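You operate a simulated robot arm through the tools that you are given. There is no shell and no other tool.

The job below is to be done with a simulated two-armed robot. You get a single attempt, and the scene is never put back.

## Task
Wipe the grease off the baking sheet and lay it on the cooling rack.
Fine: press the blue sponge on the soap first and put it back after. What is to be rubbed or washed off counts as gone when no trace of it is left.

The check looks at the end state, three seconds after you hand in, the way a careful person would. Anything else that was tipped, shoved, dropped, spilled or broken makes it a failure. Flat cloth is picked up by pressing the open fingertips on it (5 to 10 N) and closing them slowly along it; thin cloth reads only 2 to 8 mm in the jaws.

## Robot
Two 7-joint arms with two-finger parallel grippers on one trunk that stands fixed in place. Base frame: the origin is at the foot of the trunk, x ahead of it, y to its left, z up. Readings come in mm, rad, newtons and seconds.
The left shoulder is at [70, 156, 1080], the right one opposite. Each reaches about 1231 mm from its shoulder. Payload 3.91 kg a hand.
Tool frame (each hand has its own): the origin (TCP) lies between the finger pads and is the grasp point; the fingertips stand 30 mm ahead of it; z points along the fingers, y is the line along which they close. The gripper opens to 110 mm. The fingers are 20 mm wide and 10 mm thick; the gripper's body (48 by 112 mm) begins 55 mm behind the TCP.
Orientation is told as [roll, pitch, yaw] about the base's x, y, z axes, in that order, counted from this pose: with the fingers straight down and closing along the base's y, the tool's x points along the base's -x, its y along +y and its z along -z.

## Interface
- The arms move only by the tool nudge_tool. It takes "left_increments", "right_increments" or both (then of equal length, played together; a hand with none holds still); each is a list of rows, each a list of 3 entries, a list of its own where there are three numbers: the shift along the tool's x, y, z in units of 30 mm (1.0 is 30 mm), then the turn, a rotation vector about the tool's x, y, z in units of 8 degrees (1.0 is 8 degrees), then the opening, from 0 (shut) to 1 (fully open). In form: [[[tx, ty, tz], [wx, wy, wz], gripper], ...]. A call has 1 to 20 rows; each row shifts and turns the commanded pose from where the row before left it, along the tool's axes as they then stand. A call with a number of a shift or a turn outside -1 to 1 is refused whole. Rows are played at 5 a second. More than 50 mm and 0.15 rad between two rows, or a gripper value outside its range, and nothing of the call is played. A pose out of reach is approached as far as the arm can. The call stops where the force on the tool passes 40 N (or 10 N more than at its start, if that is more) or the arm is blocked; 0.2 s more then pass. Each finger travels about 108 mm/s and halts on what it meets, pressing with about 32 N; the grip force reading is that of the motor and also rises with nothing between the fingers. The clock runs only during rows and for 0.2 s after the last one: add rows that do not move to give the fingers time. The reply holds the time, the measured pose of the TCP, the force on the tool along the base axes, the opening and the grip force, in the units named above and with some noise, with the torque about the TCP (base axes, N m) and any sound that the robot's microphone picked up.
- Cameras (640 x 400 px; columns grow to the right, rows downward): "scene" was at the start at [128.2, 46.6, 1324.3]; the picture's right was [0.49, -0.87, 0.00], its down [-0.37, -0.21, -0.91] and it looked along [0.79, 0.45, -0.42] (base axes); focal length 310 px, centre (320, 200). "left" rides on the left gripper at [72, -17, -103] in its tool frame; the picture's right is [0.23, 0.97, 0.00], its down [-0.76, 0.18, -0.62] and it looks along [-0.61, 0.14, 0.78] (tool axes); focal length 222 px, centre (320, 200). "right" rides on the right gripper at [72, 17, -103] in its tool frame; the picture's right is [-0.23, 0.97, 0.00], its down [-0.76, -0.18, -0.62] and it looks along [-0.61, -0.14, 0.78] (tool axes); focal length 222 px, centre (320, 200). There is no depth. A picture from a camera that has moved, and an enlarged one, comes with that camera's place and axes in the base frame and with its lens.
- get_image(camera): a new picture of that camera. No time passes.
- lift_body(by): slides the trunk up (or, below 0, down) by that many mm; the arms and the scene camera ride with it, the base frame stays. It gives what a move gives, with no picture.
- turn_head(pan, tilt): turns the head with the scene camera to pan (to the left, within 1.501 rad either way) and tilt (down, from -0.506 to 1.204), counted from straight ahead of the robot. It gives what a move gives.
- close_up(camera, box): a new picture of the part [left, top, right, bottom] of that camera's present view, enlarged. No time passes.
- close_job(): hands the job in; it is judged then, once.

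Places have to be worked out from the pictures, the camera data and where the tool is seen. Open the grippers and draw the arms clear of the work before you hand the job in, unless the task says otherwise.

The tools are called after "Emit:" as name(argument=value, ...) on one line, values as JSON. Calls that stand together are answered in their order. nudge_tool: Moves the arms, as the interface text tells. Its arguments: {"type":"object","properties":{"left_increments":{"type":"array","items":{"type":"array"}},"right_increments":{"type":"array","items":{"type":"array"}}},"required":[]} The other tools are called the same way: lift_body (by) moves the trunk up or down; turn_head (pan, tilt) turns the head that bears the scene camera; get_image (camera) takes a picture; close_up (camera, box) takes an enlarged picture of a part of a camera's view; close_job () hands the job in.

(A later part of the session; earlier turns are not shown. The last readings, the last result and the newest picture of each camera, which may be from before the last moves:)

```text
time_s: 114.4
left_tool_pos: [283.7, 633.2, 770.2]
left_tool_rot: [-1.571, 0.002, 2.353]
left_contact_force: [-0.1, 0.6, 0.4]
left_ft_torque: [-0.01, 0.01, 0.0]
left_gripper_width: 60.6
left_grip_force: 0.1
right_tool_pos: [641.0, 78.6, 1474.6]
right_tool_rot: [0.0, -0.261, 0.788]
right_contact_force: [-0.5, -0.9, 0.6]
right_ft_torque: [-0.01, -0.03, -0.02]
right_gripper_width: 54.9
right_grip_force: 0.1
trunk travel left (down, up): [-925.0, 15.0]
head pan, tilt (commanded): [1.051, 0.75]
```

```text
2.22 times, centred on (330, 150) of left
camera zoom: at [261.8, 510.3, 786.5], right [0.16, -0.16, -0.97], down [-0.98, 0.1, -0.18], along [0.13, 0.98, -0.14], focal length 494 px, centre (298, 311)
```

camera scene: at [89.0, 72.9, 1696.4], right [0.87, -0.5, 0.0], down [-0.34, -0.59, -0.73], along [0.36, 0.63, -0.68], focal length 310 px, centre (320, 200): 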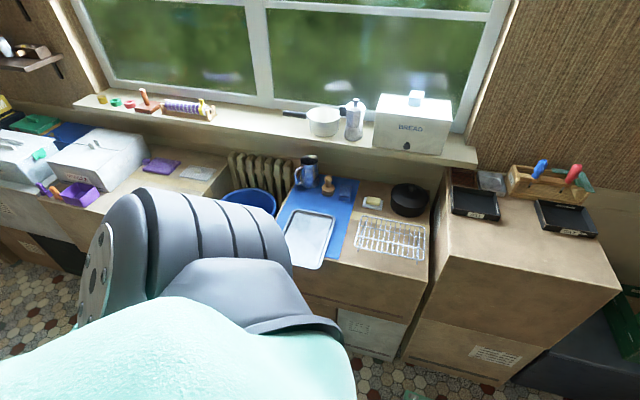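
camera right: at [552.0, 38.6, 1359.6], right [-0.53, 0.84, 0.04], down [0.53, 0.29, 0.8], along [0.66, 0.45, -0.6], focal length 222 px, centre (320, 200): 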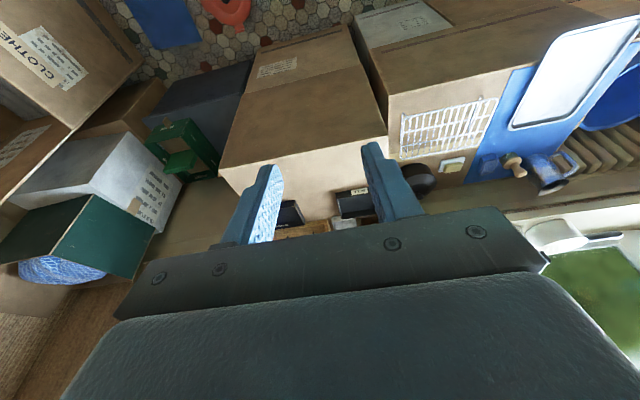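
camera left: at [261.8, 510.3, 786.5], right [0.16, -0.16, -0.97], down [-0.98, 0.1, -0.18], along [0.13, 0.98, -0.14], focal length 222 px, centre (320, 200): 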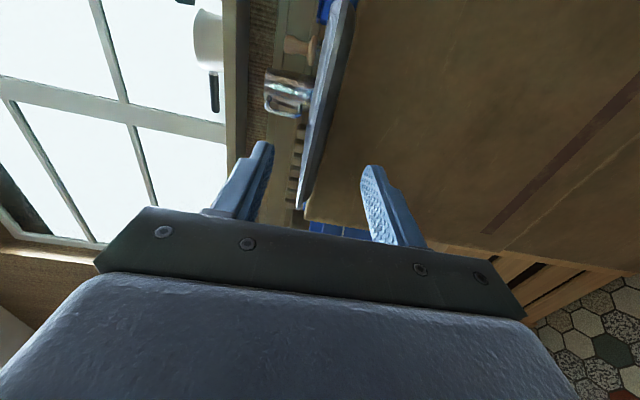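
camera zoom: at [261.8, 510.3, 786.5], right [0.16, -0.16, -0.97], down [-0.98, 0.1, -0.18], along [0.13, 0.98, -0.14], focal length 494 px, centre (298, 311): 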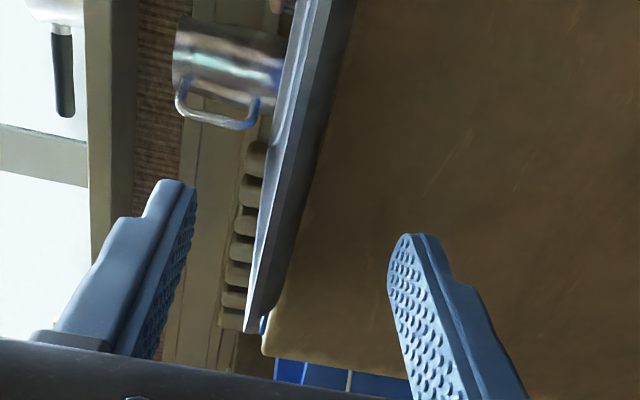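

The tray edge lies exactly midway between the fingers (lip top z≈778, underside ≈763). I advance 83 mm so that one finger goes below the overhanging floor and one above the lip.

Emit:
nudge_tool(left_increments=[[[0, 0, 0.346], [0, 0, 0], 0.55], [[0, 0, 0.346], [0, 0, 0], 0.55], [[0, 0, 0.346], [0, 0, 0], 0.55], [[0, 0, 0.346], [0, 0, 0], 0.55], [[0, 0, 0.346], [0, 0, 0], 0.55], [[0, 0, 0.346], [0, 0, 0], 0.55], [[0, 0, 0.346], [0, 0, 0], 0.55], [[0, 0, 0.346], [0, 0, 0], 0.55], [[0, 0, 0], [0, 0, 0], 0.55]])

Emit:
get_image(camera="left")

Emit:
close_up(camera="left", box=[220, 60, 440, 240])

Emit:
close_up(camera="scene", box=[270, 180, 440, 280])

```text
time_s: 116.4
left_tool_pos: [342.1, 693.2, 769.8]
left_tool_rot: [-1.573, 0.002, 2.353]
left_contact_force: [-0.3, -0.1, 0.1]
left_ft_torque: [0.01, -0.04, -0.03]
left_gripper_width: 60.6
left_grip_force: 0.2
right_tool_pos: [639.8, 78.7, 1475.1]
right_tool_rot: [-0.002, -0.263, 0.787]
right_contact_force: [0.8, 0.9, -0.7]
right_ft_torque: [0.01, 0.02, 0.04]
right_gripper_width: 55.0
right_grip_force: 0.0
trunk travel left (down, up): [-925.0, 15.0]
head pan, tilt (commanded): [1.051, 0.75]
```

```text
taken
camera left: at [320.7, 568.9, 786.4], right [0.16, -0.16, -0.97], down [-0.98, 0.1, -0.18], along [0.13, 0.98, -0.14], focal length 222 px, centre (320, 200)
```

left: 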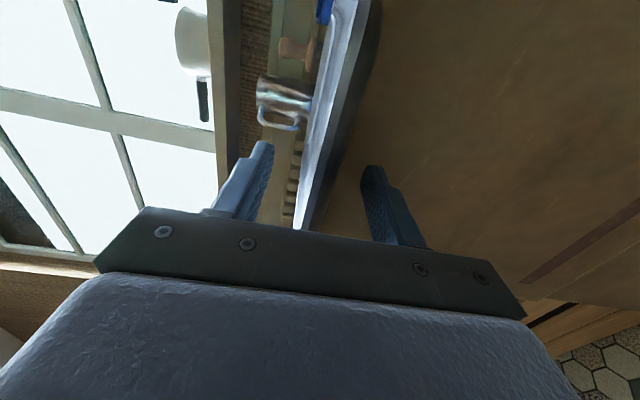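

```text
2.22 times, centred on (330, 150) of left
camera zoom: at [320.7, 568.9, 786.4], right [0.16, -0.16, -0.97], down [-0.98, 0.1, -0.18], along [0.13, 0.98, -0.14], focal length 494 px, centre (298, 311)
```

zoom: 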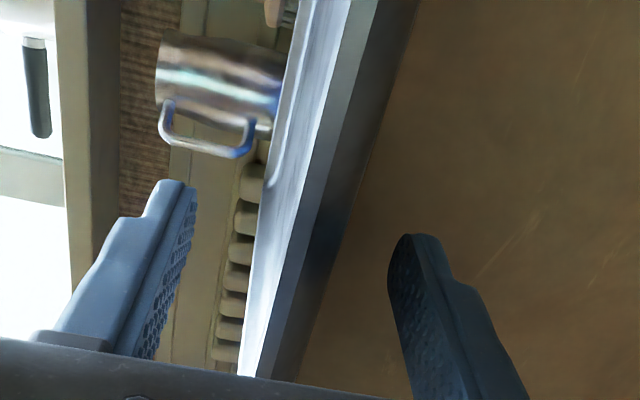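

```text
3.76 times, centred on (355, 230) of scene
camera zoom: at [88.8, 72.9, 1696.4], right [0.87, -0.5, 0.0], down [-0.34, -0.59, -0.73], along [0.36, 0.63, -0.68], focal length 1167 px, centre (188, 87)
```

zoom: 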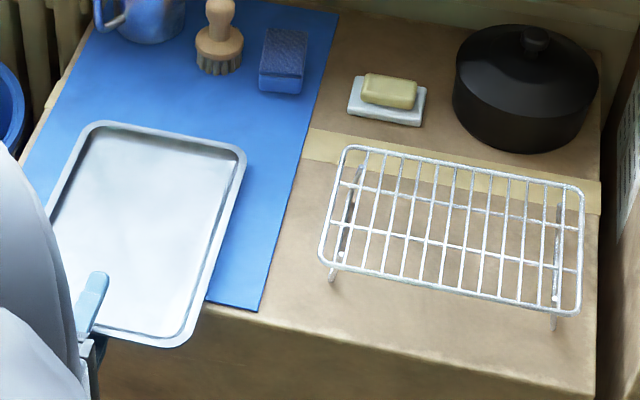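

The fingers straddle the tray edge with no contact. I close slowly.

Emit:
nudge_tool(left_increments=[[[0, 0, 0], [0, 0, 0], 0.45], [[0, 0, 0], [0, 0, 0], 0.35], [[0, 0, 0], [0, 0, 0], 0.28], [[0, 0, 0], [0, 0, 0], 0.22], [[0, 0, 0], [0, 0, 0], 0.18], [[0, 0, 0], [0, 0, 0], 0.16], [[0, 0, 0], [0, 0, 0], 0.15], [[0, 0, 0], [0, 0, 0], 0.15]])

Emit:
close_up(camera="left", box=[220, 60, 440, 240])

Emit:
close_up(camera="scene", box=[270, 180, 440, 280])

```text
time_s: 118.2
left_tool_pos: [343.1, 692.4, 769.2]
left_tool_rot: [-1.57, 0.001, 2.353]
left_contact_force: [0.3, 0.1, 0.8]
left_ft_torque: [-0.03, 0.02, 0.0]
left_gripper_width: 16.7
left_grip_force: 0.1
right_tool_pos: [640.9, 78.3, 1475.8]
right_tool_rot: [0.0, -0.26, 0.784]
right_contact_force: [0.2, -0.8, -0.5]
right_ft_torque: [0.04, 0.02, -0.04]
right_gripper_width: 54.8
right_grip_force: 0.0
trunk travel left (down, up): [-925.0, 15.0]
head pan, tilt (commanded): [1.051, 0.75]
```

```text
2.22 times, centred on (330, 150) of left
camera zoom: at [320.8, 568.9, 786.3], right [0.16, -0.16, -0.97], down [-0.98, 0.1, -0.18], along [0.13, 0.98, -0.14], focal length 494 px, centre (298, 311)
```

zoom: 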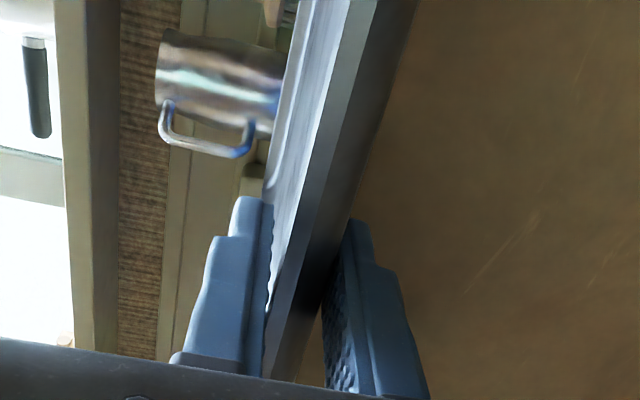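

```text
3.76 times, centred on (355, 230) of scene
camera zoom: at [89.0, 73.0, 1696.4], right [0.87, -0.5, 0.0], down [-0.34, -0.59, -0.73], along [0.36, 0.63, -0.68], focal length 1167 px, centre (188, 87)
```

zoom: 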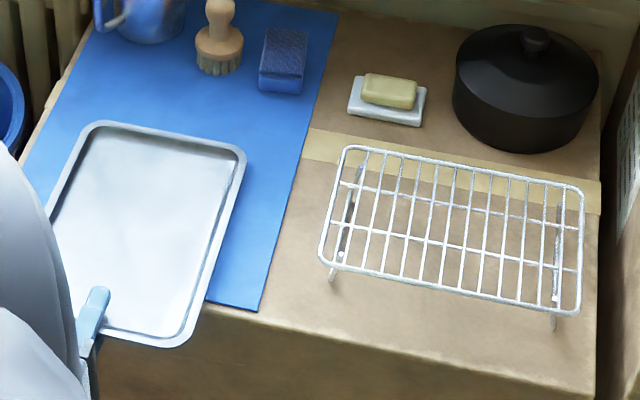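

Width 16.7 mm with no force yet: just short of contact. I close a little more.

Emit:
nudge_tool(left_increments=[[[0, 0, 0], [0, 0, 0], 0.14], [[0, 0, 0], [0, 0, 0], 0.13], [[0, 0, 0], [0, 0, 0], 0.12], [[0, 0, 0], [0, 0, 0], 0.12]])

Emit:
close_up(camera="scene", box=[270, 180, 440, 280])

Emit:
close_up(camera="left", box=[220, 60, 440, 240])

```text
time_s: 119.2
left_tool_pos: [341.6, 692.0, 769.2]
left_tool_rot: [-1.571, 0.002, 2.352]
left_contact_force: [-1.2, -0.5, -0.8]
left_ft_torque: [-0.03, 0.0, 0.03]
left_gripper_width: 14.1
left_grip_force: 0.6
right_tool_pos: [641.4, 79.1, 1474.5]
right_tool_rot: [-0.002, -0.259, 0.785]
right_contact_force: [0.7, 0.2, 0.7]
right_ft_torque: [-0.01, -0.02, 0.01]
right_gripper_width: 55.0
right_grip_force: 0.1
trunk travel left (down, up): [-925.0, 15.0]
head pan, tilt (commanded): [1.051, 0.75]
```

```text
3.76 times, centred on (355, 230) of scene
camera zoom: at [89.0, 73.1, 1696.4], right [0.87, -0.5, 0.0], down [-0.34, -0.59, -0.73], along [0.36, 0.63, -0.68], focal length 1167 px, centre (188, 87)
```

zoom: 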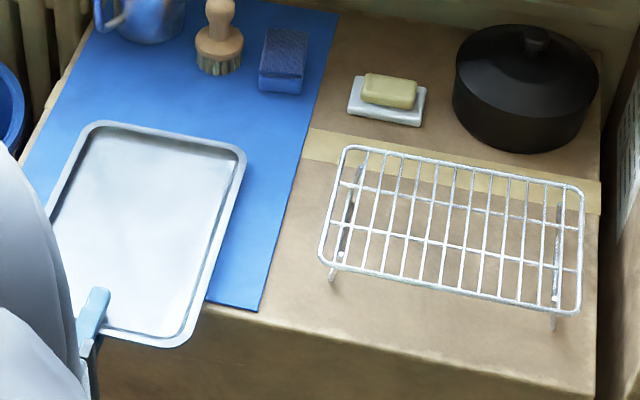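

```text
2.22 times, centred on (330, 150) of left
camera zoom: at [320.8, 568.9, 786.3], right [0.16, -0.16, -0.97], down [-0.98, 0.1, -0.18], along [0.13, 0.98, -0.14], focal length 494 px, centre (298, 311)
```

zoom: 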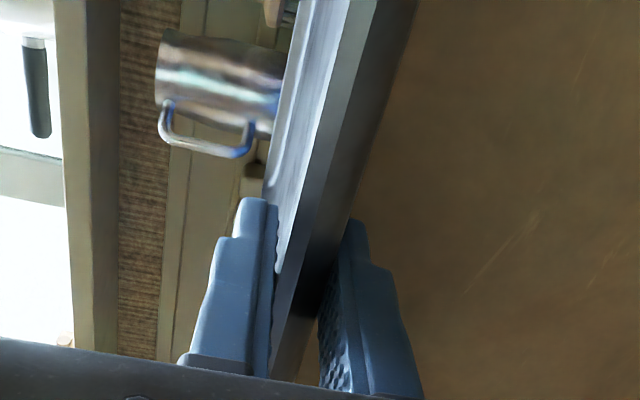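

Light touch (0.6 N at 14.1 mm). I close slightly further to get a firm but careful clamp.

Emit:
nudge_tool(left_increments=[[[0, 0, 0], [0, 0, 0], 0.11], [[0, 0, 0], [0, 0, 0], 0.1], [[0, 0, 0], [0, 0, 0], 0.1]])

Emit:
close_up(camera="scene", box=[270, 180, 440, 280])

```text
time_s: 120.0
left_tool_pos: [343.8, 692.4, 769.0]
left_tool_rot: [-1.57, 0.003, 2.354]
left_contact_force: [-0.7, -0.4, -0.2]
left_ft_torque: [-0.18, 0.24, -0.02]
left_gripper_width: 13.5
left_grip_force: 32.0
right_tool_pos: [640.7, 79.4, 1475.0]
right_tool_rot: [0.002, -0.26, 0.785]
right_contact_force: [-0.6, 0.7, 0.7]
right_ft_torque: [-0.01, 0.02, 0.0]
right_gripper_width: 54.9
right_grip_force: 0.0
trunk travel left (down, up): [-925.0, 15.0]
head pan, tilt (commanded): [1.051, 0.75]
```

```text
3.76 times, centred on (355, 230) of scene
camera zoom: at [89.1, 73.3, 1696.3], right [0.87, -0.5, 0.0], down [-0.34, -0.59, -0.73], along [0.36, 0.63, -0.68], focal length 1167 px, centre (188, 87)
```

zoom: 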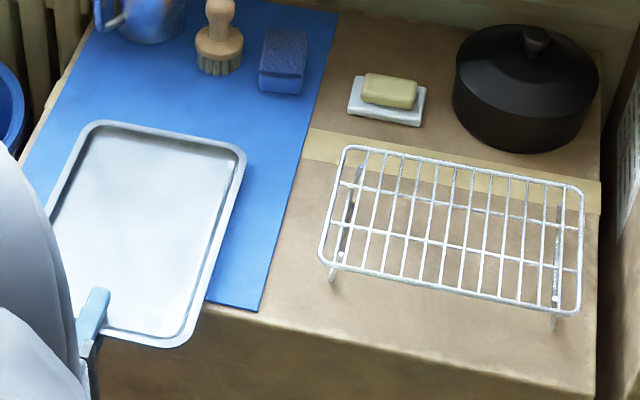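

Clamped at 13.5 mm with full grip. I lift slowly by 15 mm and see how the tray behaves.

Emit:
nudge_tool(left_increments=[[[0, -0.1, 0], [0, 0, 0], 0.1], [[0, -0.1, 0], [0, 0, 0], 0.1], [[0, -0.1, 0], [0, 0, 0], 0.1], [[0, -0.1, 0], [0, 0, 0], 0.1], [[0, -0.1, 0], [0, 0, 0], 0.1], [[0, 0, 0], [0, 0, 0], 0.1]])

Emit:
close_up(camera="scene", box=[270, 180, 440, 280])

Emit:
get_image(camera="left")

```text
time_s: 121.4
left_tool_pos: [343.4, 693.4, 784.7]
left_tool_rot: [-1.57, 0.0, 2.354]
left_contact_force: [0.3, 0.3, -2.8]
left_ft_torque: [-0.24, 0.21, 0.0]
left_gripper_width: 13.7
left_grip_force: 32.1
right_tool_pos: [641.1, 79.3, 1473.1]
right_tool_rot: [0.0, -0.26, 0.785]
right_contact_force: [-0.1, 0.4, 0.0]
right_ft_torque: [0.02, -0.03, 0.05]
right_gripper_width: 54.9
right_grip_force: 0.1
trunk travel left (down, up): [-925.0, 15.0]
head pan, tilt (commanded): [1.051, 0.75]
```

```text
3.76 times, centred on (355, 230) of scene
camera zoom: at [89.2, 73.4, 1696.3], right [0.87, -0.5, 0.0], down [-0.34, -0.59, -0.73], along [0.36, 0.63, -0.68], focal length 1167 px, centre (188, 87)
```

zoom: 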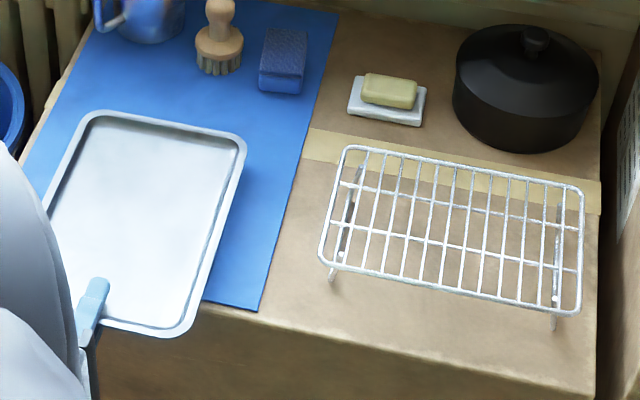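

```text
taken
camera left: at [321.1, 569.3, 801.0], right [0.16, -0.16, -0.97], down [-0.98, 0.1, -0.18], along [0.13, 0.98, -0.14], focal length 222 px, centre (320, 200)
```

left: 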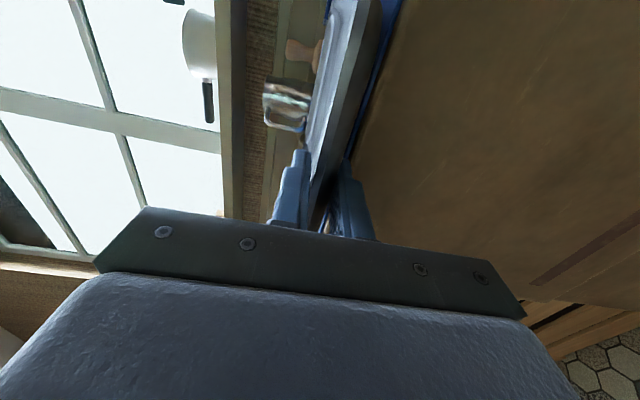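

The tray lifts level and entirely (about 2.8 N, 0.29 kg). I raise it another 70 mm so it clears the rack.

Emit:
nudge_tool(left_increments=[[[0, -0.3, 0], [0, 0, 0], 0.1], [[0, -0.3, 0], [0, 0, 0], 0.1], [[0, -0.3, 0], [0, 0, 0], 0.1], [[0, -0.3, 0], [0, 0, 0], 0.1], [[0, -0.3, 0], [0, 0, 0], 0.1], [[0, -0.3, 0], [0, 0, 0], 0.1], [[0, -0.3, 0], [0, 0, 0], 0.1], [[0, -0.3, 0], [0, 0, 0], 0.1], [[0, 0, 0], [0, 0, 0], 0.1]])

Emit:
get_image(camera="scene")

Emit:
get_image(camera="left")

```text
time_s: 123.4
left_tool_pos: [343.1, 692.4, 856.6]
left_tool_rot: [-1.571, 0.002, 2.354]
left_contact_force: [0.2, -0.2, -2.6]
left_ft_torque: [-0.18, 0.2, 0.01]
left_gripper_width: 13.5
left_grip_force: 32.3
right_tool_pos: [640.6, 78.1, 1475.0]
right_tool_rot: [0.001, -0.261, 0.785]
right_contact_force: [0.0, 0.5, -0.7]
right_ft_torque: [0.01, -0.04, -0.01]
right_gripper_width: 54.9
right_grip_force: 0.0
trunk travel left (down, up): [-925.0, 15.0]
head pan, tilt (commanded): [1.051, 0.75]
```

```text
taken
camera scene: at [89.2, 73.4, 1696.3], right [0.87, -0.5, 0.0], down [-0.34, -0.59, -0.73], along [0.36, 0.63, -0.68], focal length 310 px, centre (320, 200)
```

scene: 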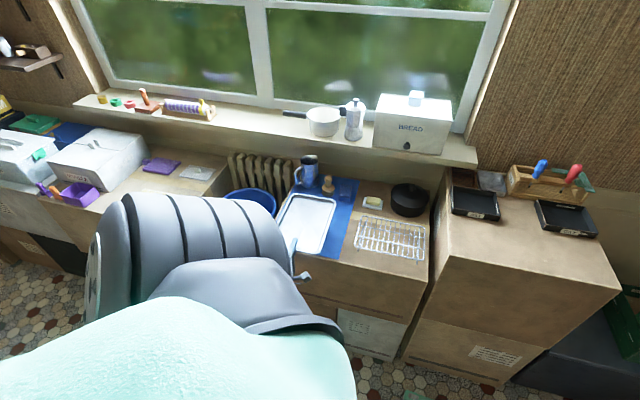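

```text
taken
camera left: at [321.1, 569.4, 873.0], right [0.16, -0.16, -0.97], down [-0.98, 0.1, -0.18], along [0.13, 0.98, -0.14], focal length 222 px, centre (320, 200)
```

left: 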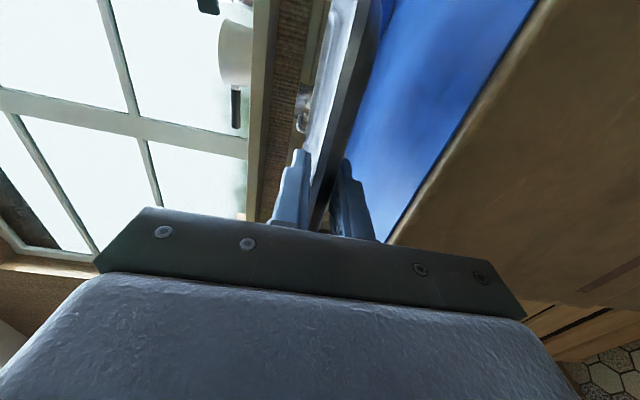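

The tray is held level, about 30 mm above rack height. I carry it to the right in 12 mm rows, checking halfway.

Emit:
nudge_tool(left_increments=[[[0.4, 0, 0], [0, 0, 0], 0.1], [[0.4, 0, 0], [0, 0, 0], 0.1], [[0.4, 0, 0], [0, 0, 0], 0.1], [[0.4, 0, 0], [0, 0, 0], 0.1], [[0.4, 0, 0], [0, 0, 0], 0.1], [[0.4, 0, 0], [0, 0, 0], 0.1], [[0.4, 0, 0], [0, 0, 0], 0.1], [[0.4, 0, 0], [0, 0, 0], 0.1], [[0.4, 0, 0], [0, 0, 0], 0.1], [[0.4, 0, 0], [0, 0, 0], 0.1]])

Emit:
get_image(camera="scene")

Emit:
get_image(camera="left")

```text
time_s: 125.8
left_tool_pos: [417.5, 637.2, 859.8]
left_tool_rot: [-1.582, -0.052, 2.327]
left_contact_force: [0.6, 0.1, -3.3]
left_ft_torque: [-0.2, 0.22, 0.01]
left_gripper_width: 13.5
left_grip_force: 32.3
right_tool_pos: [639.5, 86.3, 1471.5]
right_tool_rot: [-0.007, -0.256, 0.783]
right_contact_force: [0.7, -0.8, -0.4]
right_ft_torque: [0.13, 0.09, 0.08]
right_gripper_width: 55.1
right_grip_force: 0.1
trunk travel left (down, up): [-925.0, 15.0]
head pan, tilt (commanded): [1.051, 0.75]
stopped in row 10 (left hand): the arm was blocked; the commanded pose is now the measured one
```

```text
taken
camera scene: at [87.0, 84.6, 1694.1], right [0.87, -0.5, 0.01], down [-0.34, -0.6, -0.73], along [0.37, 0.63, -0.69], focal length 310 px, centre (320, 200)
```

scene: 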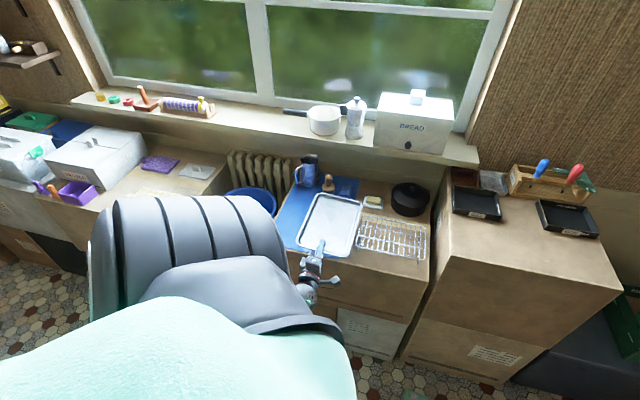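

```text
taken
camera left: at [392.0, 513.7, 871.3], right [0.13, -0.12, -0.98], down [-0.98, 0.13, -0.14], along [0.15, 0.98, -0.1], focal length 222 px, centre (320, 200)
```

left: 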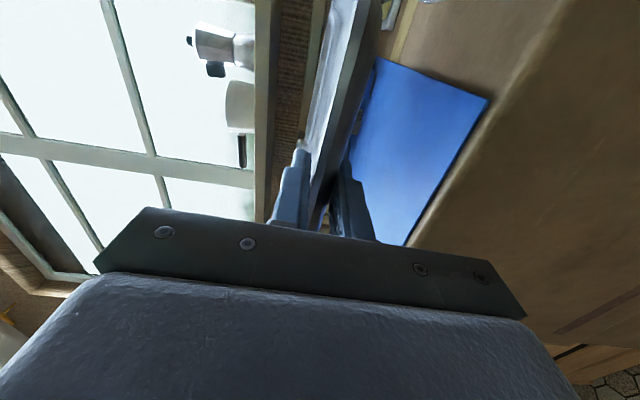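

The arm got blocked again (its elbow meets the trunk when the hand goes right), but the tray is still held level. I move back left a little to relieve it and straighten the hand.

Emit:
nudge_tool(left_increments=[[[-0.3, 0, 0], [0, 0, 0], 0.1], [[-0.3, 0, 0], [0, -0.1, -0.18], 0.1], [[0, 0, 0], [0, -0.1, -0.19], 0.1], [[0, 0, 0], [0, 0, 0], 0.1]])

Emit:
get_image(camera="scene")

Emit:
close_up(camera="scene", box=[270, 170, 440, 300])

```text
time_s: 126.8
left_tool_pos: [402.1, 652.9, 863.1]
left_tool_rot: [-1.585, 0.014, 2.361]
left_contact_force: [-0.2, 0.4, -2.0]
left_ft_torque: [-0.21, 0.19, -0.01]
left_gripper_width: 13.6
left_grip_force: 32.6
right_tool_pos: [633.1, 95.8, 1477.9]
right_tool_rot: [-0.012, -0.256, 0.787]
right_contact_force: [0.4, 0.6, 0.3]
right_ft_torque: [0.0, -0.04, 0.0]
right_gripper_width: 54.9
right_grip_force: 0.0
trunk travel left (down, up): [-925.0, 15.0]
head pan, tilt (commanded): [1.051, 0.75]
```

```text
taken
camera scene: at [79.4, 92.9, 1695.7], right [0.87, -0.5, 0.01], down [-0.33, -0.6, -0.73], along [0.37, 0.63, -0.69], focal length 310 px, centre (320, 200)
```

scene: 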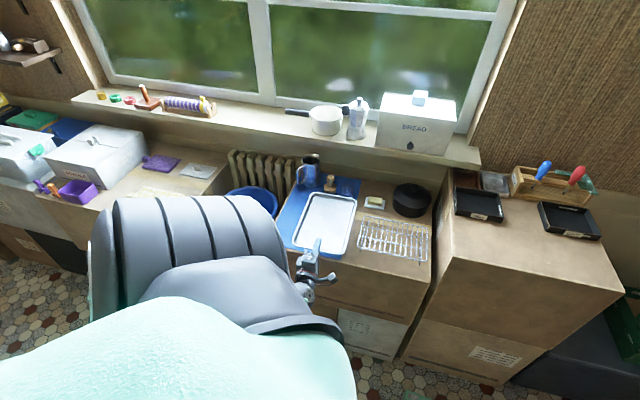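

```text
3.08 times, centred on (355, 235) of scene
camera zoom: at [79.4, 92.9, 1695.7], right [0.87, -0.5, 0.01], down [-0.33, -0.6, -0.73], along [0.37, 0.63, -0.69], focal length 954 px, centre (212, 92)
```

zoom: 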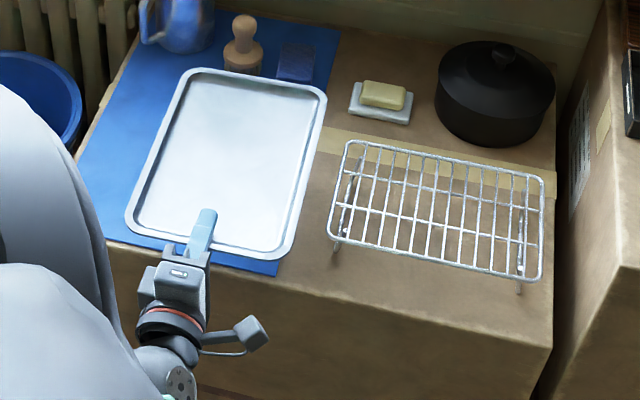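

The trunk still reads slightly pushed, so I back off further left until readings return to normal.

Emit:
nudge_tool(left_increments=[[[-0.35, 0, 0], [0, 0, 0], 0.1], [[-0.35, 0, 0], [0, 0, 0], 0.1], [[-0.35, 0, 0], [0, 0, 0], 0.1], [[-0.35, 0, 0], [0, 0, 0], 0.1], [[0, 0, 0], [0, 0, 0], 0.1]])

Emit:
close_up(camera="scene", box=[270, 170, 440, 300])

```text
time_s: 128.0
left_tool_pos: [377.1, 667.1, 862.3]
left_tool_rot: [-1.582, 0.011, 2.363]
left_contact_force: [0.0, 0.7, -2.3]
left_ft_torque: [-0.26, 0.23, 0.02]
left_gripper_width: 13.4
left_grip_force: 31.8
right_tool_pos: [641.7, 76.4, 1474.0]
right_tool_rot: [0.001, -0.257, 0.785]
right_contact_force: [0.4, 0.2, 0.0]
right_ft_torque: [-0.03, 0.03, 0.0]
right_gripper_width: 54.6
right_grip_force: 0.0
trunk travel left (down, up): [-925.0, 15.0]
head pan, tilt (commanded): [1.051, 0.75]
```

```text
3.08 times, centred on (355, 235) of scene
camera zoom: at [90.5, 72.8, 1696.3], right [0.87, -0.5, 0.0], down [-0.34, -0.59, -0.73], along [0.36, 0.63, -0.68], focal length 954 px, centre (212, 92)
```

zoom: 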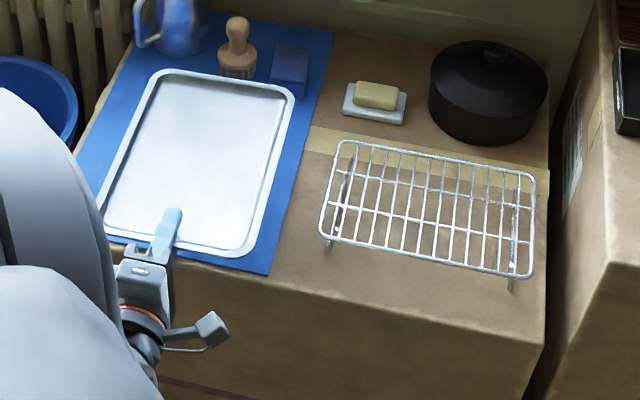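

Readings are normal again and the tray is level at u≈-205. I'll set it back down here, overhanging the bench edge as before, and look for a better way to bring it to the rack.

Emit:
nudge_tool(left_increments=[[[0, 0.3333, -0.05], [0, 0, 0], 0.1], [[0, 0.3333, -0.05], [0, 0, 0], 0.1], [[0, 0.3333, -0.05], [0, 0, 0], 0.1], [[0, 0.3333, -0.05], [0, 0, 0], 0.1], [[0, 0.3333, 0], [0, 0, 0], 0.1], [[0, 0.3333, 0], [0, 0, 0], 0.1], [[0, 0.3333, 0], [0, 0, 0], 0.1], [[0, 0.3333, 0], [0, 0, 0], 0.1], [[0, 0.2, 0], [0, 0, 0], 0.1], [[0, 0, 0], [0, 0, 0], 0.1]])

Emit:
close_up(camera="scene", box=[270, 170, 440, 300])

Emit:
get_image(camera="left")

```text
time_s: 130.2
left_tool_pos: [375.4, 663.6, 777.4]
left_tool_rot: [-1.583, 0.012, 2.365]
left_contact_force: [-0.1, 0.2, -2.5]
left_ft_torque: [-0.24, 0.23, 0.04]
left_gripper_width: 13.6
left_grip_force: 31.9
right_tool_pos: [641.5, 79.3, 1474.5]
right_tool_rot: [0.001, -0.261, 0.782]
right_contact_force: [0.5, -0.1, 0.1]
right_ft_torque: [0.03, -0.01, 0.03]
right_gripper_width: 55.1
right_grip_force: 0.0
trunk travel left (down, up): [-925.0, 15.0]
head pan, tilt (commanded): [1.051, 0.75]
```

```text
3.08 times, centred on (355, 235) of scene
camera zoom: at [89.3, 73.1, 1696.4], right [0.87, -0.5, 0.0], down [-0.34, -0.59, -0.73], along [0.36, 0.63, -0.68], focal length 954 px, centre (212, 92)
```

zoom: 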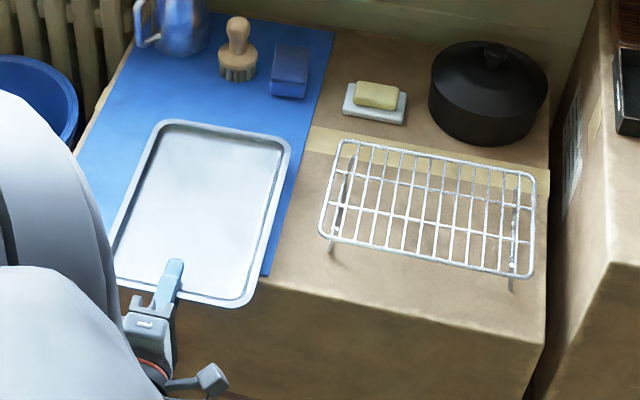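

```text
taken
camera left: at [354.0, 539.3, 793.0], right [0.18, -0.16, -0.97], down [-0.98, 0.09, -0.19], along [0.12, 0.98, -0.14], focal length 222 px, centre (320, 200)
```

left: 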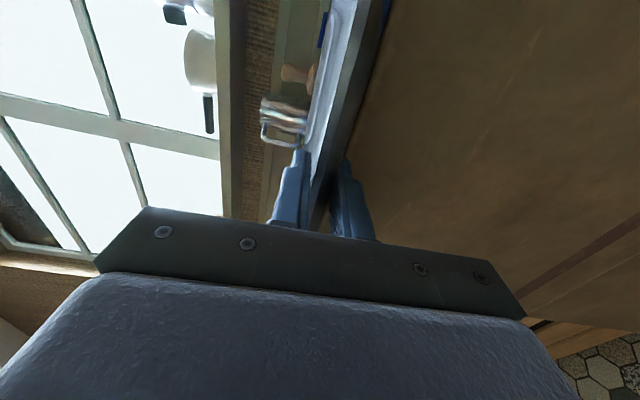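

About 8 mm above the mat. I creep down until it touches.

Emit:
nudge_tool(left_increments=[[[0, 0.07, 0], [0, 0, 0], 0.1], [[0, 0.07, 0], [0, 0, 0], 0.1], [[0, 0.07, 0], [0, 0, 0], 0.1], [[0, 0, 0], [0, 0, 0], 0.1]])

```text
time_s: 131.2
left_tool_pos: [375.5, 663.4, 770.0]
left_tool_rot: [-1.583, 0.011, 2.364]
left_contact_force: [0.0, 0.6, -2.7]
left_ft_torque: [-0.24, 0.22, -0.03]
left_gripper_width: 13.7
left_grip_force: 32.2
right_tool_pos: [641.5, 79.0, 1474.8]
right_tool_rot: [0.0, -0.261, 0.784]
right_contact_force: [-0.1, -0.3, -0.3]
right_ft_torque: [0.03, 0.0, 0.0]
right_gripper_width: 55.0
right_grip_force: 0.1
trunk travel left (down, up): [-925.0, 15.0]
head pan, tilt (commanded): [1.051, 0.75]
```

Emit:
nudge_tool(left_increments=[[[0, 0.03, 0], [0, 0, 0], 0.1], [[0, 0.03, 0], [0, 0, 0], 0.1], [[0, 0, 0], [0, 0, 0], 0.1]])

```text
time_s: 132.0
left_tool_pos: [375.4, 663.8, 769.7]
left_tool_rot: [-1.584, 0.012, 2.365]
left_contact_force: [-1.6, 2.3, -0.5]
left_ft_torque: [0.05, 0.27, 0.13]
left_gripper_width: 13.3
left_grip_force: 32.1
right_tool_pos: [641.3, 78.6, 1474.5]
right_tool_rot: [0.0, -0.261, 0.785]
right_contact_force: [-0.5, 0.0, 0.4]
right_ft_torque: [0.0, 0.01, 0.01]
right_gripper_width: 54.9
right_grip_force: 0.1
trunk travel left (down, up): [-925.0, 15.0]
head pan, tilt (commanded): [1.051, 0.75]
```

The mat now carries the tray. I open gently and withdraw the hand straight back.

Emit:
nudge_tool(left_increments=[[[0, 0, 0], [0, 0, 0], 0.15], [[0, 0, 0], [0, 0, 0], 0.2], [[0, 0, 0], [0, 0, 0], 0.28], [[0, 0, 0], [0, 0, 0], 0.36], [[0, 0, 0], [0, 0, 0], 0.45], [[0, 0, 0], [0, 0, 0], 0.5], [[0, 0, -0.35], [0, 0, 0], 0.5], [[0, 0, -0.35], [0, 0, 0], 0.5], [[0, 0, -0.35], [0, 0, 0], 0.5], [[0, 0, -0.35], [0, 0, 0], 0.5], [[0, 0, -0.35], [0, 0, 0], 0.5], [[0, 0, -0.35], [0, 0, 0], 0.5], [[0, 0, 0], [0, 0, 0], 0.5]])

Emit:
close_up(camera="scene", box=[270, 170, 440, 300])

Emit:
get_image(camera="left")

```text
time_s: 134.8
left_tool_pos: [330.7, 619.4, 767.8]
left_tool_rot: [-1.583, 0.011, 2.364]
left_contact_force: [0.3, 0.7, 0.1]
left_ft_torque: [0.02, -0.02, 0.04]
left_gripper_width: 54.8
left_grip_force: 0.1
right_tool_pos: [641.1, 79.2, 1474.0]
right_tool_rot: [0.001, -0.26, 0.786]
right_contact_force: [0.5, -0.2, -0.9]
right_ft_torque: [0.01, 0.04, -0.03]
right_gripper_width: 55.2
right_grip_force: 0.0
trunk travel left (down, up): [-925.0, 15.0]
head pan, tilt (commanded): [1.051, 0.75]
```

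```text
3.08 times, centred on (355, 235) of scene
camera zoom: at [89.1, 73.1, 1696.4], right [0.87, -0.5, 0.0], down [-0.34, -0.59, -0.73], along [0.36, 0.63, -0.68], focal length 954 px, centre (212, 92)
```

zoom: 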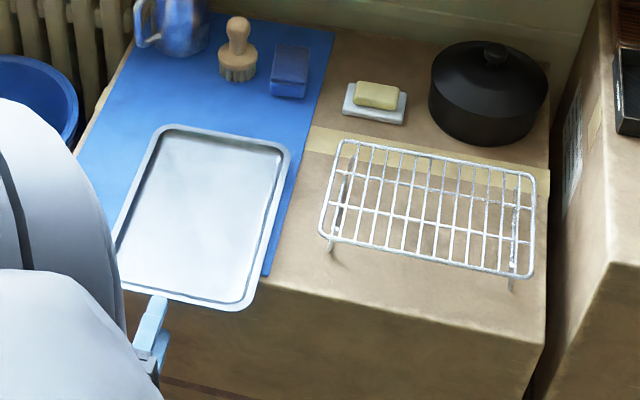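

```text
taken
camera left: at [309.8, 495.0, 784.3], right [0.18, -0.16, -0.97], down [-0.98, 0.09, -0.19], along [0.12, 0.98, -0.14], focal length 222 px, centre (320, 200)
```

left: 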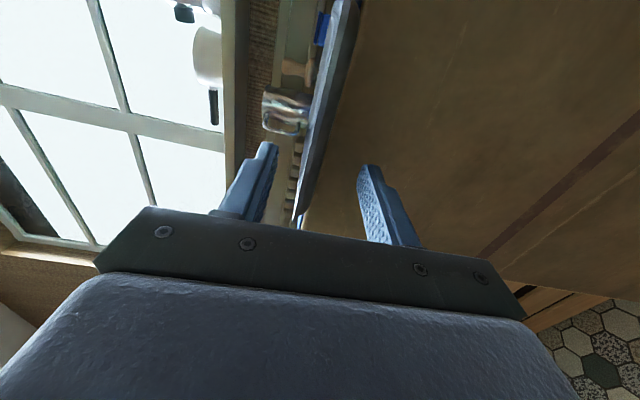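

The tray is safely back, overhanging. I'll try a dry run with the empty hand: raise it, swing its pointing direction to the right (toward +x) and see whether the rack area is then reachable without the elbow jamming.

Emit:
nudge_tool(left_increments=[[[0, -0.37, 0], [0, 0, 0], 0.5], [[0, -0.37, 0], [0, 0, 0], 0.5], [[0, -0.37, 0], [0, 0, 0], 0.5], [[0, -0.37, 0], [0, 0, 0], 0.5], [[0, -0.37, 0], [0, 0, 0], 0.5], [[0, -0.37, 0], [0, 0, 0], 0.5], [[0, -0.37, 0], [0, 0, 0], 0.5], [[0, -0.37, 0], [0, 0, 0], 0.5], [[0, -0.37, 0], [0, 0, 0], 0.5], [[0, -0.37, 0], [0, 0, 0], 0.5], [[0, 0, 0.3], [0, 0.5, 0], 0.5], [[0, 0, 0.3], [0, 0.5, 0], 0.5], [[0, 0, 0.3], [0, 0.5, 0], 0.5], [[0, 0, 0.3], [0, 0.5, 0], 0.5]])

Emit:
get_image(camera="scene")

```text
time_s: 137.8
left_tool_pos: [356.9, 641.7, 879.7]
left_tool_rot: [-1.584, 0.005, 2.084]
left_contact_force: [0.5, -0.8, 0.2]
left_ft_torque: [-0.01, 0.01, -0.02]
left_gripper_width: 55.1
left_grip_force: 0.0
right_tool_pos: [641.0, 76.5, 1474.4]
right_tool_rot: [0.003, -0.259, 0.784]
right_contact_force: [-0.5, 0.4, -0.5]
right_ft_torque: [0.0, -0.03, 0.05]
right_gripper_width: 54.9
right_grip_force: 0.0
trunk travel left (down, up): [-925.0, 15.0]
head pan, tilt (commanded): [1.051, 0.75]
```

```text
taken
camera scene: at [89.7, 72.1, 1696.3], right [0.87, -0.5, 0.0], down [-0.34, -0.59, -0.73], along [0.36, 0.63, -0.68], focal length 310 px, centre (320, 200)
```

scene: 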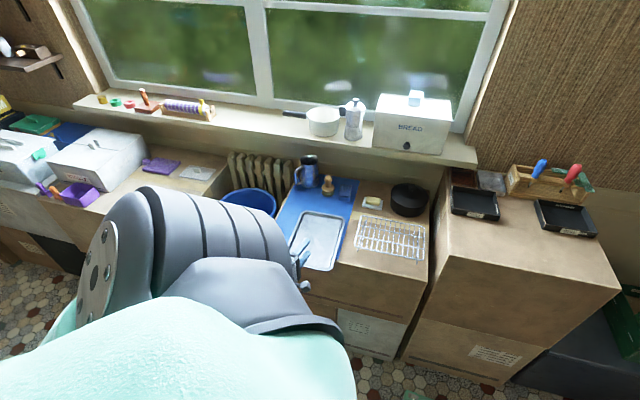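

No jam. I continue swinging right and moving forward over the bench (all at z≈880, above everything there).

Emit:
nudge_tool(left_increments=[[[0.2, 0, 0.5], [0, 0.5, 0], 0.5], [[0.2, 0, 0.5], [0, 0.5, 0], 0.5], [[0.2, 0, 0.5], [0, 0.5, 0], 0.5], [[0.2, 0, 0.5], [0, 0.5, 0], 0.5], [[0.2, 0, 0.5], [0, 0, 0], 0.5], [[0.2, 0, 0.5], [0, 0, 0], 0.5], [[0, 0, 0], [0, 0, 0], 0.5]])

Emit:
get_image(camera="scene")

```text
time_s: 139.4
left_tool_pos: [452.5, 638.9, 880.2]
left_tool_rot: [-1.588, 0.003, 1.806]
left_contact_force: [0.1, 0.1, 1.2]
left_ft_torque: [0.02, 0.02, 0.0]
left_gripper_width: 54.9
left_grip_force: 0.1
right_tool_pos: [640.9, 79.5, 1474.2]
right_tool_rot: [0.001, -0.259, 0.785]
right_contact_force: [1.6, -0.3, -0.5]
right_ft_torque: [-0.01, 0.01, -0.01]
right_gripper_width: 54.8
right_grip_force: 0.1
trunk travel left (down, up): [-925.0, 15.0]
head pan, tilt (commanded): [1.051, 0.75]
```

```text
taken
camera scene: at [88.8, 73.6, 1696.4], right [0.87, -0.5, 0.0], down [-0.34, -0.59, -0.73], along [0.36, 0.63, -0.68], focal length 310 px, centre (320, 200)
```

scene: 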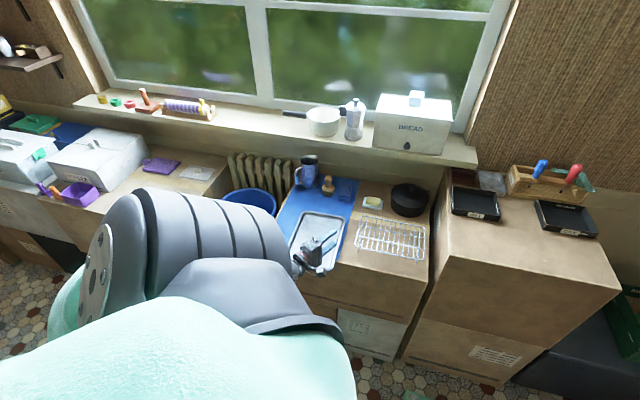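

The elbow is now swinging outward to the left (visible sleeve), which is what I want. I continue to the point where the hand would be for placing the tray.

Emit:
nudge_tool(left_increments=[[[0.417, 0, 0.26], [0, 0.21, 0], 0.5], [[0.417, 0, 0.26], [0, 0.21, 0], 0.5], [[0.417, 0, 0.26], [0, 0.21, 0], 0.5], [[0.417, 0, 0.26], [0, 0.21, 0], 0.5], [[0.417, 0, 0.26], [0, 0.21, 0], 0.5], [[0.417, 0, 0.26], [0, 0.21, 0], 0.5], [[0.417, 0, 0.26], [0, 0.21, 0], 0.5], [[0.417, 0, 0.26], [0, 0.21, 0], 0.5], [[0, 0, 0], [0, 0, 0], 0.5]])

Emit:
get_image(camera="scene")

Emit:
get_image(camera="left")

```text
time_s: 141.4
left_tool_pos: [527.3, 547.7, 882.6]
left_tool_rot: [-1.586, -0.001, 1.571]
left_contact_force: [0.2, 0.3, -0.2]
left_ft_torque: [-0.03, 0.02, 0.01]
left_gripper_width: 55.2
left_grip_force: 0.1
right_tool_pos: [640.9, 79.3, 1474.6]
right_tool_rot: [-0.001, -0.262, 0.787]
right_contact_force: [-1.0, 0.6, 0.2]
right_ft_torque: [-0.01, 0.0, 0.04]
right_gripper_width: 55.0
right_grip_force: 0.0
trunk travel left (down, up): [-925.0, 15.0]
head pan, tilt (commanded): [1.051, 0.75]
```

```text
taken
camera scene: at [88.9, 73.1, 1696.4], right [0.87, -0.5, 0.0], down [-0.34, -0.59, -0.73], along [0.36, 0.63, -0.68], focal length 310 px, centre (320, 200)
```

scene: 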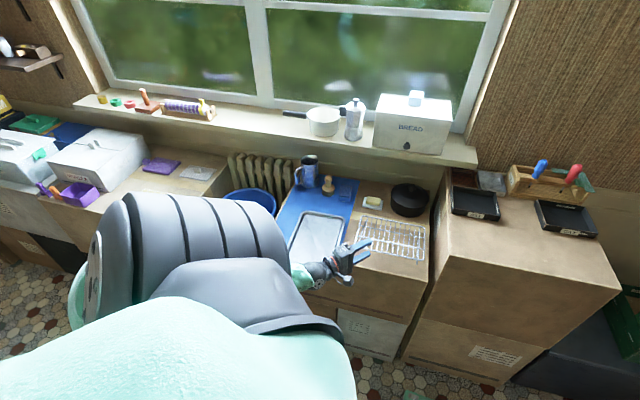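

```text
taken
camera left: at [424.7, 476.5, 897.3], right [0.02, -0.23, -0.97], down [-0.62, 0.76, -0.19], along [0.78, 0.61, -0.13], focal length 222 px, centre (320, 200)
```

left: 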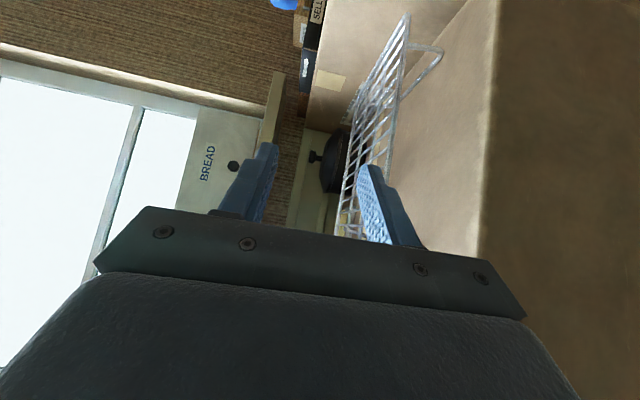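

The dry run works: with the hand pointing along +x the rack area is reachable without jamming. So I'll regrasp the tray at its overhanging front-left corner with the hand pointing along +x (the tray's centre lies straight ahead of that corner). I measure the tray's present place.

Emit:
close_up(camera="scene", box=[270, 180, 440, 290])

Emit:
nudge_tool(left_increments=[[[0, 0.3333, 0], [0, 0, 0], 0.5], [[0, 0.3333, 0], [0, 0, 0], 0.5], [[0, 0.3333, 0], [0, 0, 0], 0.5], [[0, 0.3333, 0], [0, 0, 0], 0.5], [[0, 0, 0], [0, 0, 0], 0.5]])

Emit:
close_up(camera="left", box=[260, 0, 500, 240])

```text
3.64 times, centred on (355, 235) of scene
camera zoom: at [88.9, 73.1, 1696.4], right [0.87, -0.5, 0.0], down [-0.34, -0.59, -0.73], along [0.36, 0.63, -0.68], focal length 1127 px, centre (193, 73)
```

zoom: 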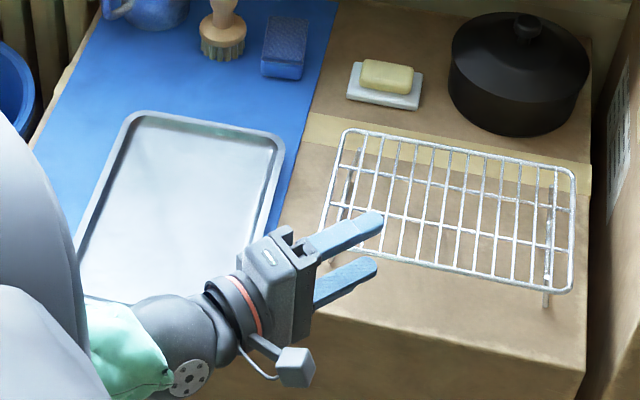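

```text
time_s: 142.6
left_tool_pos: [528.6, 547.7, 843.3]
left_tool_rot: [-1.587, -0.001, 1.571]
left_contact_force: [-0.6, -0.1, -0.9]
left_ft_torque: [0.02, 0.01, 0.02]
left_gripper_width: 55.1
left_grip_force: 0.1
right_tool_pos: [641.4, 78.1, 1475.1]
right_tool_rot: [0.0, -0.261, 0.782]
right_contact_force: [0.1, -0.5, 0.3]
right_ft_torque: [0.0, -0.03, 0.01]
right_gripper_width: 55.2
right_grip_force: 0.0
trunk travel left (down, up): [-925.0, 15.0]
head pan, tilt (commanded): [1.051, 0.75]
```

```text
1.67 times, centred on (380, 120) of left
camera zoom: at [425.2, 475.7, 857.5], right [0.02, -0.23, -0.97], down [-0.62, 0.76, -0.19], along [0.78, 0.61, -0.13], focal length 370 px, centre (220, 333)
```

zoom: 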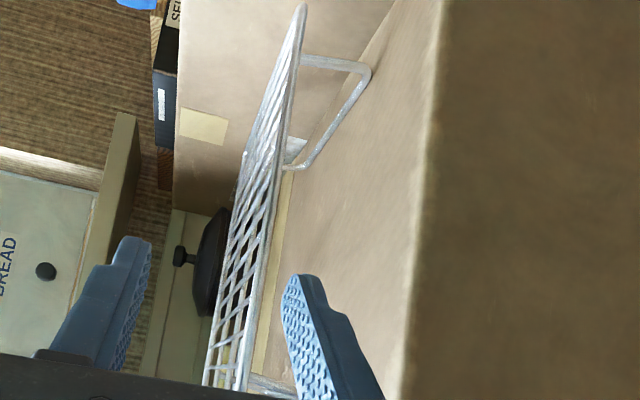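

The hand lowers fine near the rack (rack top confirmed ≈819). Tray now spans u −302…−114, v 719…987. I go back up, turn to 10° and travel left toward a point just outside the tray's front-left corner.

Emit:
nudge_tool(left_increments=[[[0, -0.4, 0], [0, 0, 0], 0.5], [[0, -0.4, 0], [0, 0, 0], 0.5], [[0, -0.4, 0], [0, 0, 0], 0.5], [[0, 0, 0], [0, -0.417, 0], 0.5], [[0, 0, 0], [0, -0.417, 0], 0.5], [[0, 0, 0], [0, -0.417, 0], 0.5], [[-0.443, 0, -0.542], [0, 0, 0], 0.5], [[-0.443, 0, -0.542], [0, 0, 0], 0.5], [[-0.443, 0, -0.542], [0, 0, 0], 0.5], [[-0.443, 0, -0.542], [0, 0, 0], 0.5], [[-0.443, 0, -0.542], [0, 0, 0], 0.5], [[-0.443, 0, -0.542], [0, 0, 0], 0.5], [[-0.443, 0, -0.542], [0, 0, 0], 0.5], [[-0.443, 0, -0.542], [0, 0, 0], 0.5], [[0, 0, 0], [0, 0, 0], 0.5]])

Emit:
get_image(camera="scene")

```text
time_s: 145.8
left_tool_pos: [380.7, 630.2, 876.9]
left_tool_rot: [-1.585, 0.0, 1.747]
left_contact_force: [0.5, 0.2, -0.7]
left_ft_torque: [0.01, -0.01, -0.03]
left_gripper_width: 55.1
left_grip_force: 0.0
right_tool_pos: [641.3, 79.1, 1474.3]
right_tool_rot: [0.0, -0.259, 0.784]
right_contact_force: [0.6, -0.3, -0.7]
right_ft_torque: [0.0, 0.0, -0.01]
right_gripper_width: 55.0
right_grip_force: 0.1
trunk travel left (down, up): [-925.0, 15.0]
head pan, tilt (commanded): [1.051, 0.75]
```

```text
taken
camera scene: at [89.4, 73.0, 1696.4], right [0.87, -0.5, 0.0], down [-0.34, -0.59, -0.73], along [0.36, 0.63, -0.68], focal length 310 px, centre (320, 200)
```

scene: 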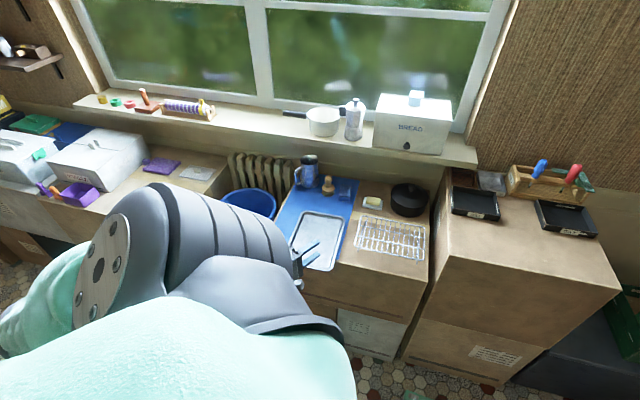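

Excellent: the elbow is now well out to the left, away from the trunk. I continue to the pre-grasp point.

Emit:
nudge_tool(left_increments=[[[-0.443, 0, -0.542], [0, 0, 0], 0.5], [[-0.443, 0, -0.542], [0, 0, 0], 0.5], [[-0.443, 0, -0.542], [0, 0, 0], 0.5], [[-0.443, 0, -0.542], [0, 0, 0], 0.5], [[-0.443, 0, -0.542], [0, 0, 0], 0.5], [[-0.443, 0, -0.542], [0, 0, 0], 0.5], [[-0.443, 0, -0.542], [0, 0, 0], 0.5], [[-0.443, 0, -0.542], [0, 0, 0], 0.5], [[0, 0, 0], [0, 0, 0], 0.5]])

Emit:
get_image(camera="scene")

Emit:
get_image(camera="left")

```text
time_s: 147.8
left_tool_pos: [233.8, 712.6, 873.8]
left_tool_rot: [-1.585, 0.001, 1.748]
left_contact_force: [-1.2, 0.2, -0.2]
left_ft_torque: [0.04, 0.01, -0.01]
left_gripper_width: 55.1
left_grip_force: 0.2
right_tool_pos: [640.7, 78.2, 1474.9]
right_tool_rot: [0.0, -0.261, 0.782]
right_contact_force: [0.7, 0.3, -0.3]
right_ft_torque: [-0.01, -0.01, 0.0]
right_gripper_width: 55.2
right_grip_force: 0.0
trunk travel left (down, up): [-925.0, 15.0]
head pan, tilt (commanded): [1.051, 0.75]
```

```text
taken
camera scene: at [89.2, 73.2, 1696.4], right [0.87, -0.5, 0.0], down [-0.34, -0.59, -0.73], along [0.36, 0.63, -0.68], focal length 310 px, centre (320, 200)
```

scene: 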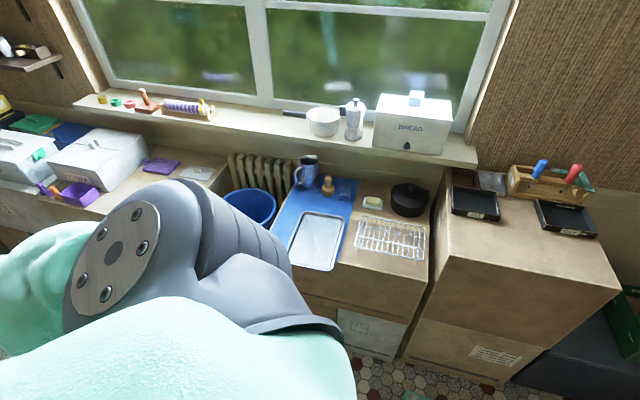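

```text
taken
camera left: at [144.8, 623.1, 889.0], right [0.06, -0.22, -0.97], down [-0.74, 0.64, -0.19], along [0.67, 0.73, -0.13], focal length 222 px, centre (320, 200)
```

left: 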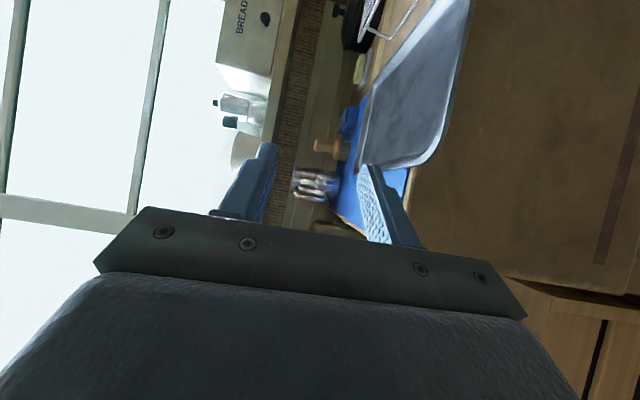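

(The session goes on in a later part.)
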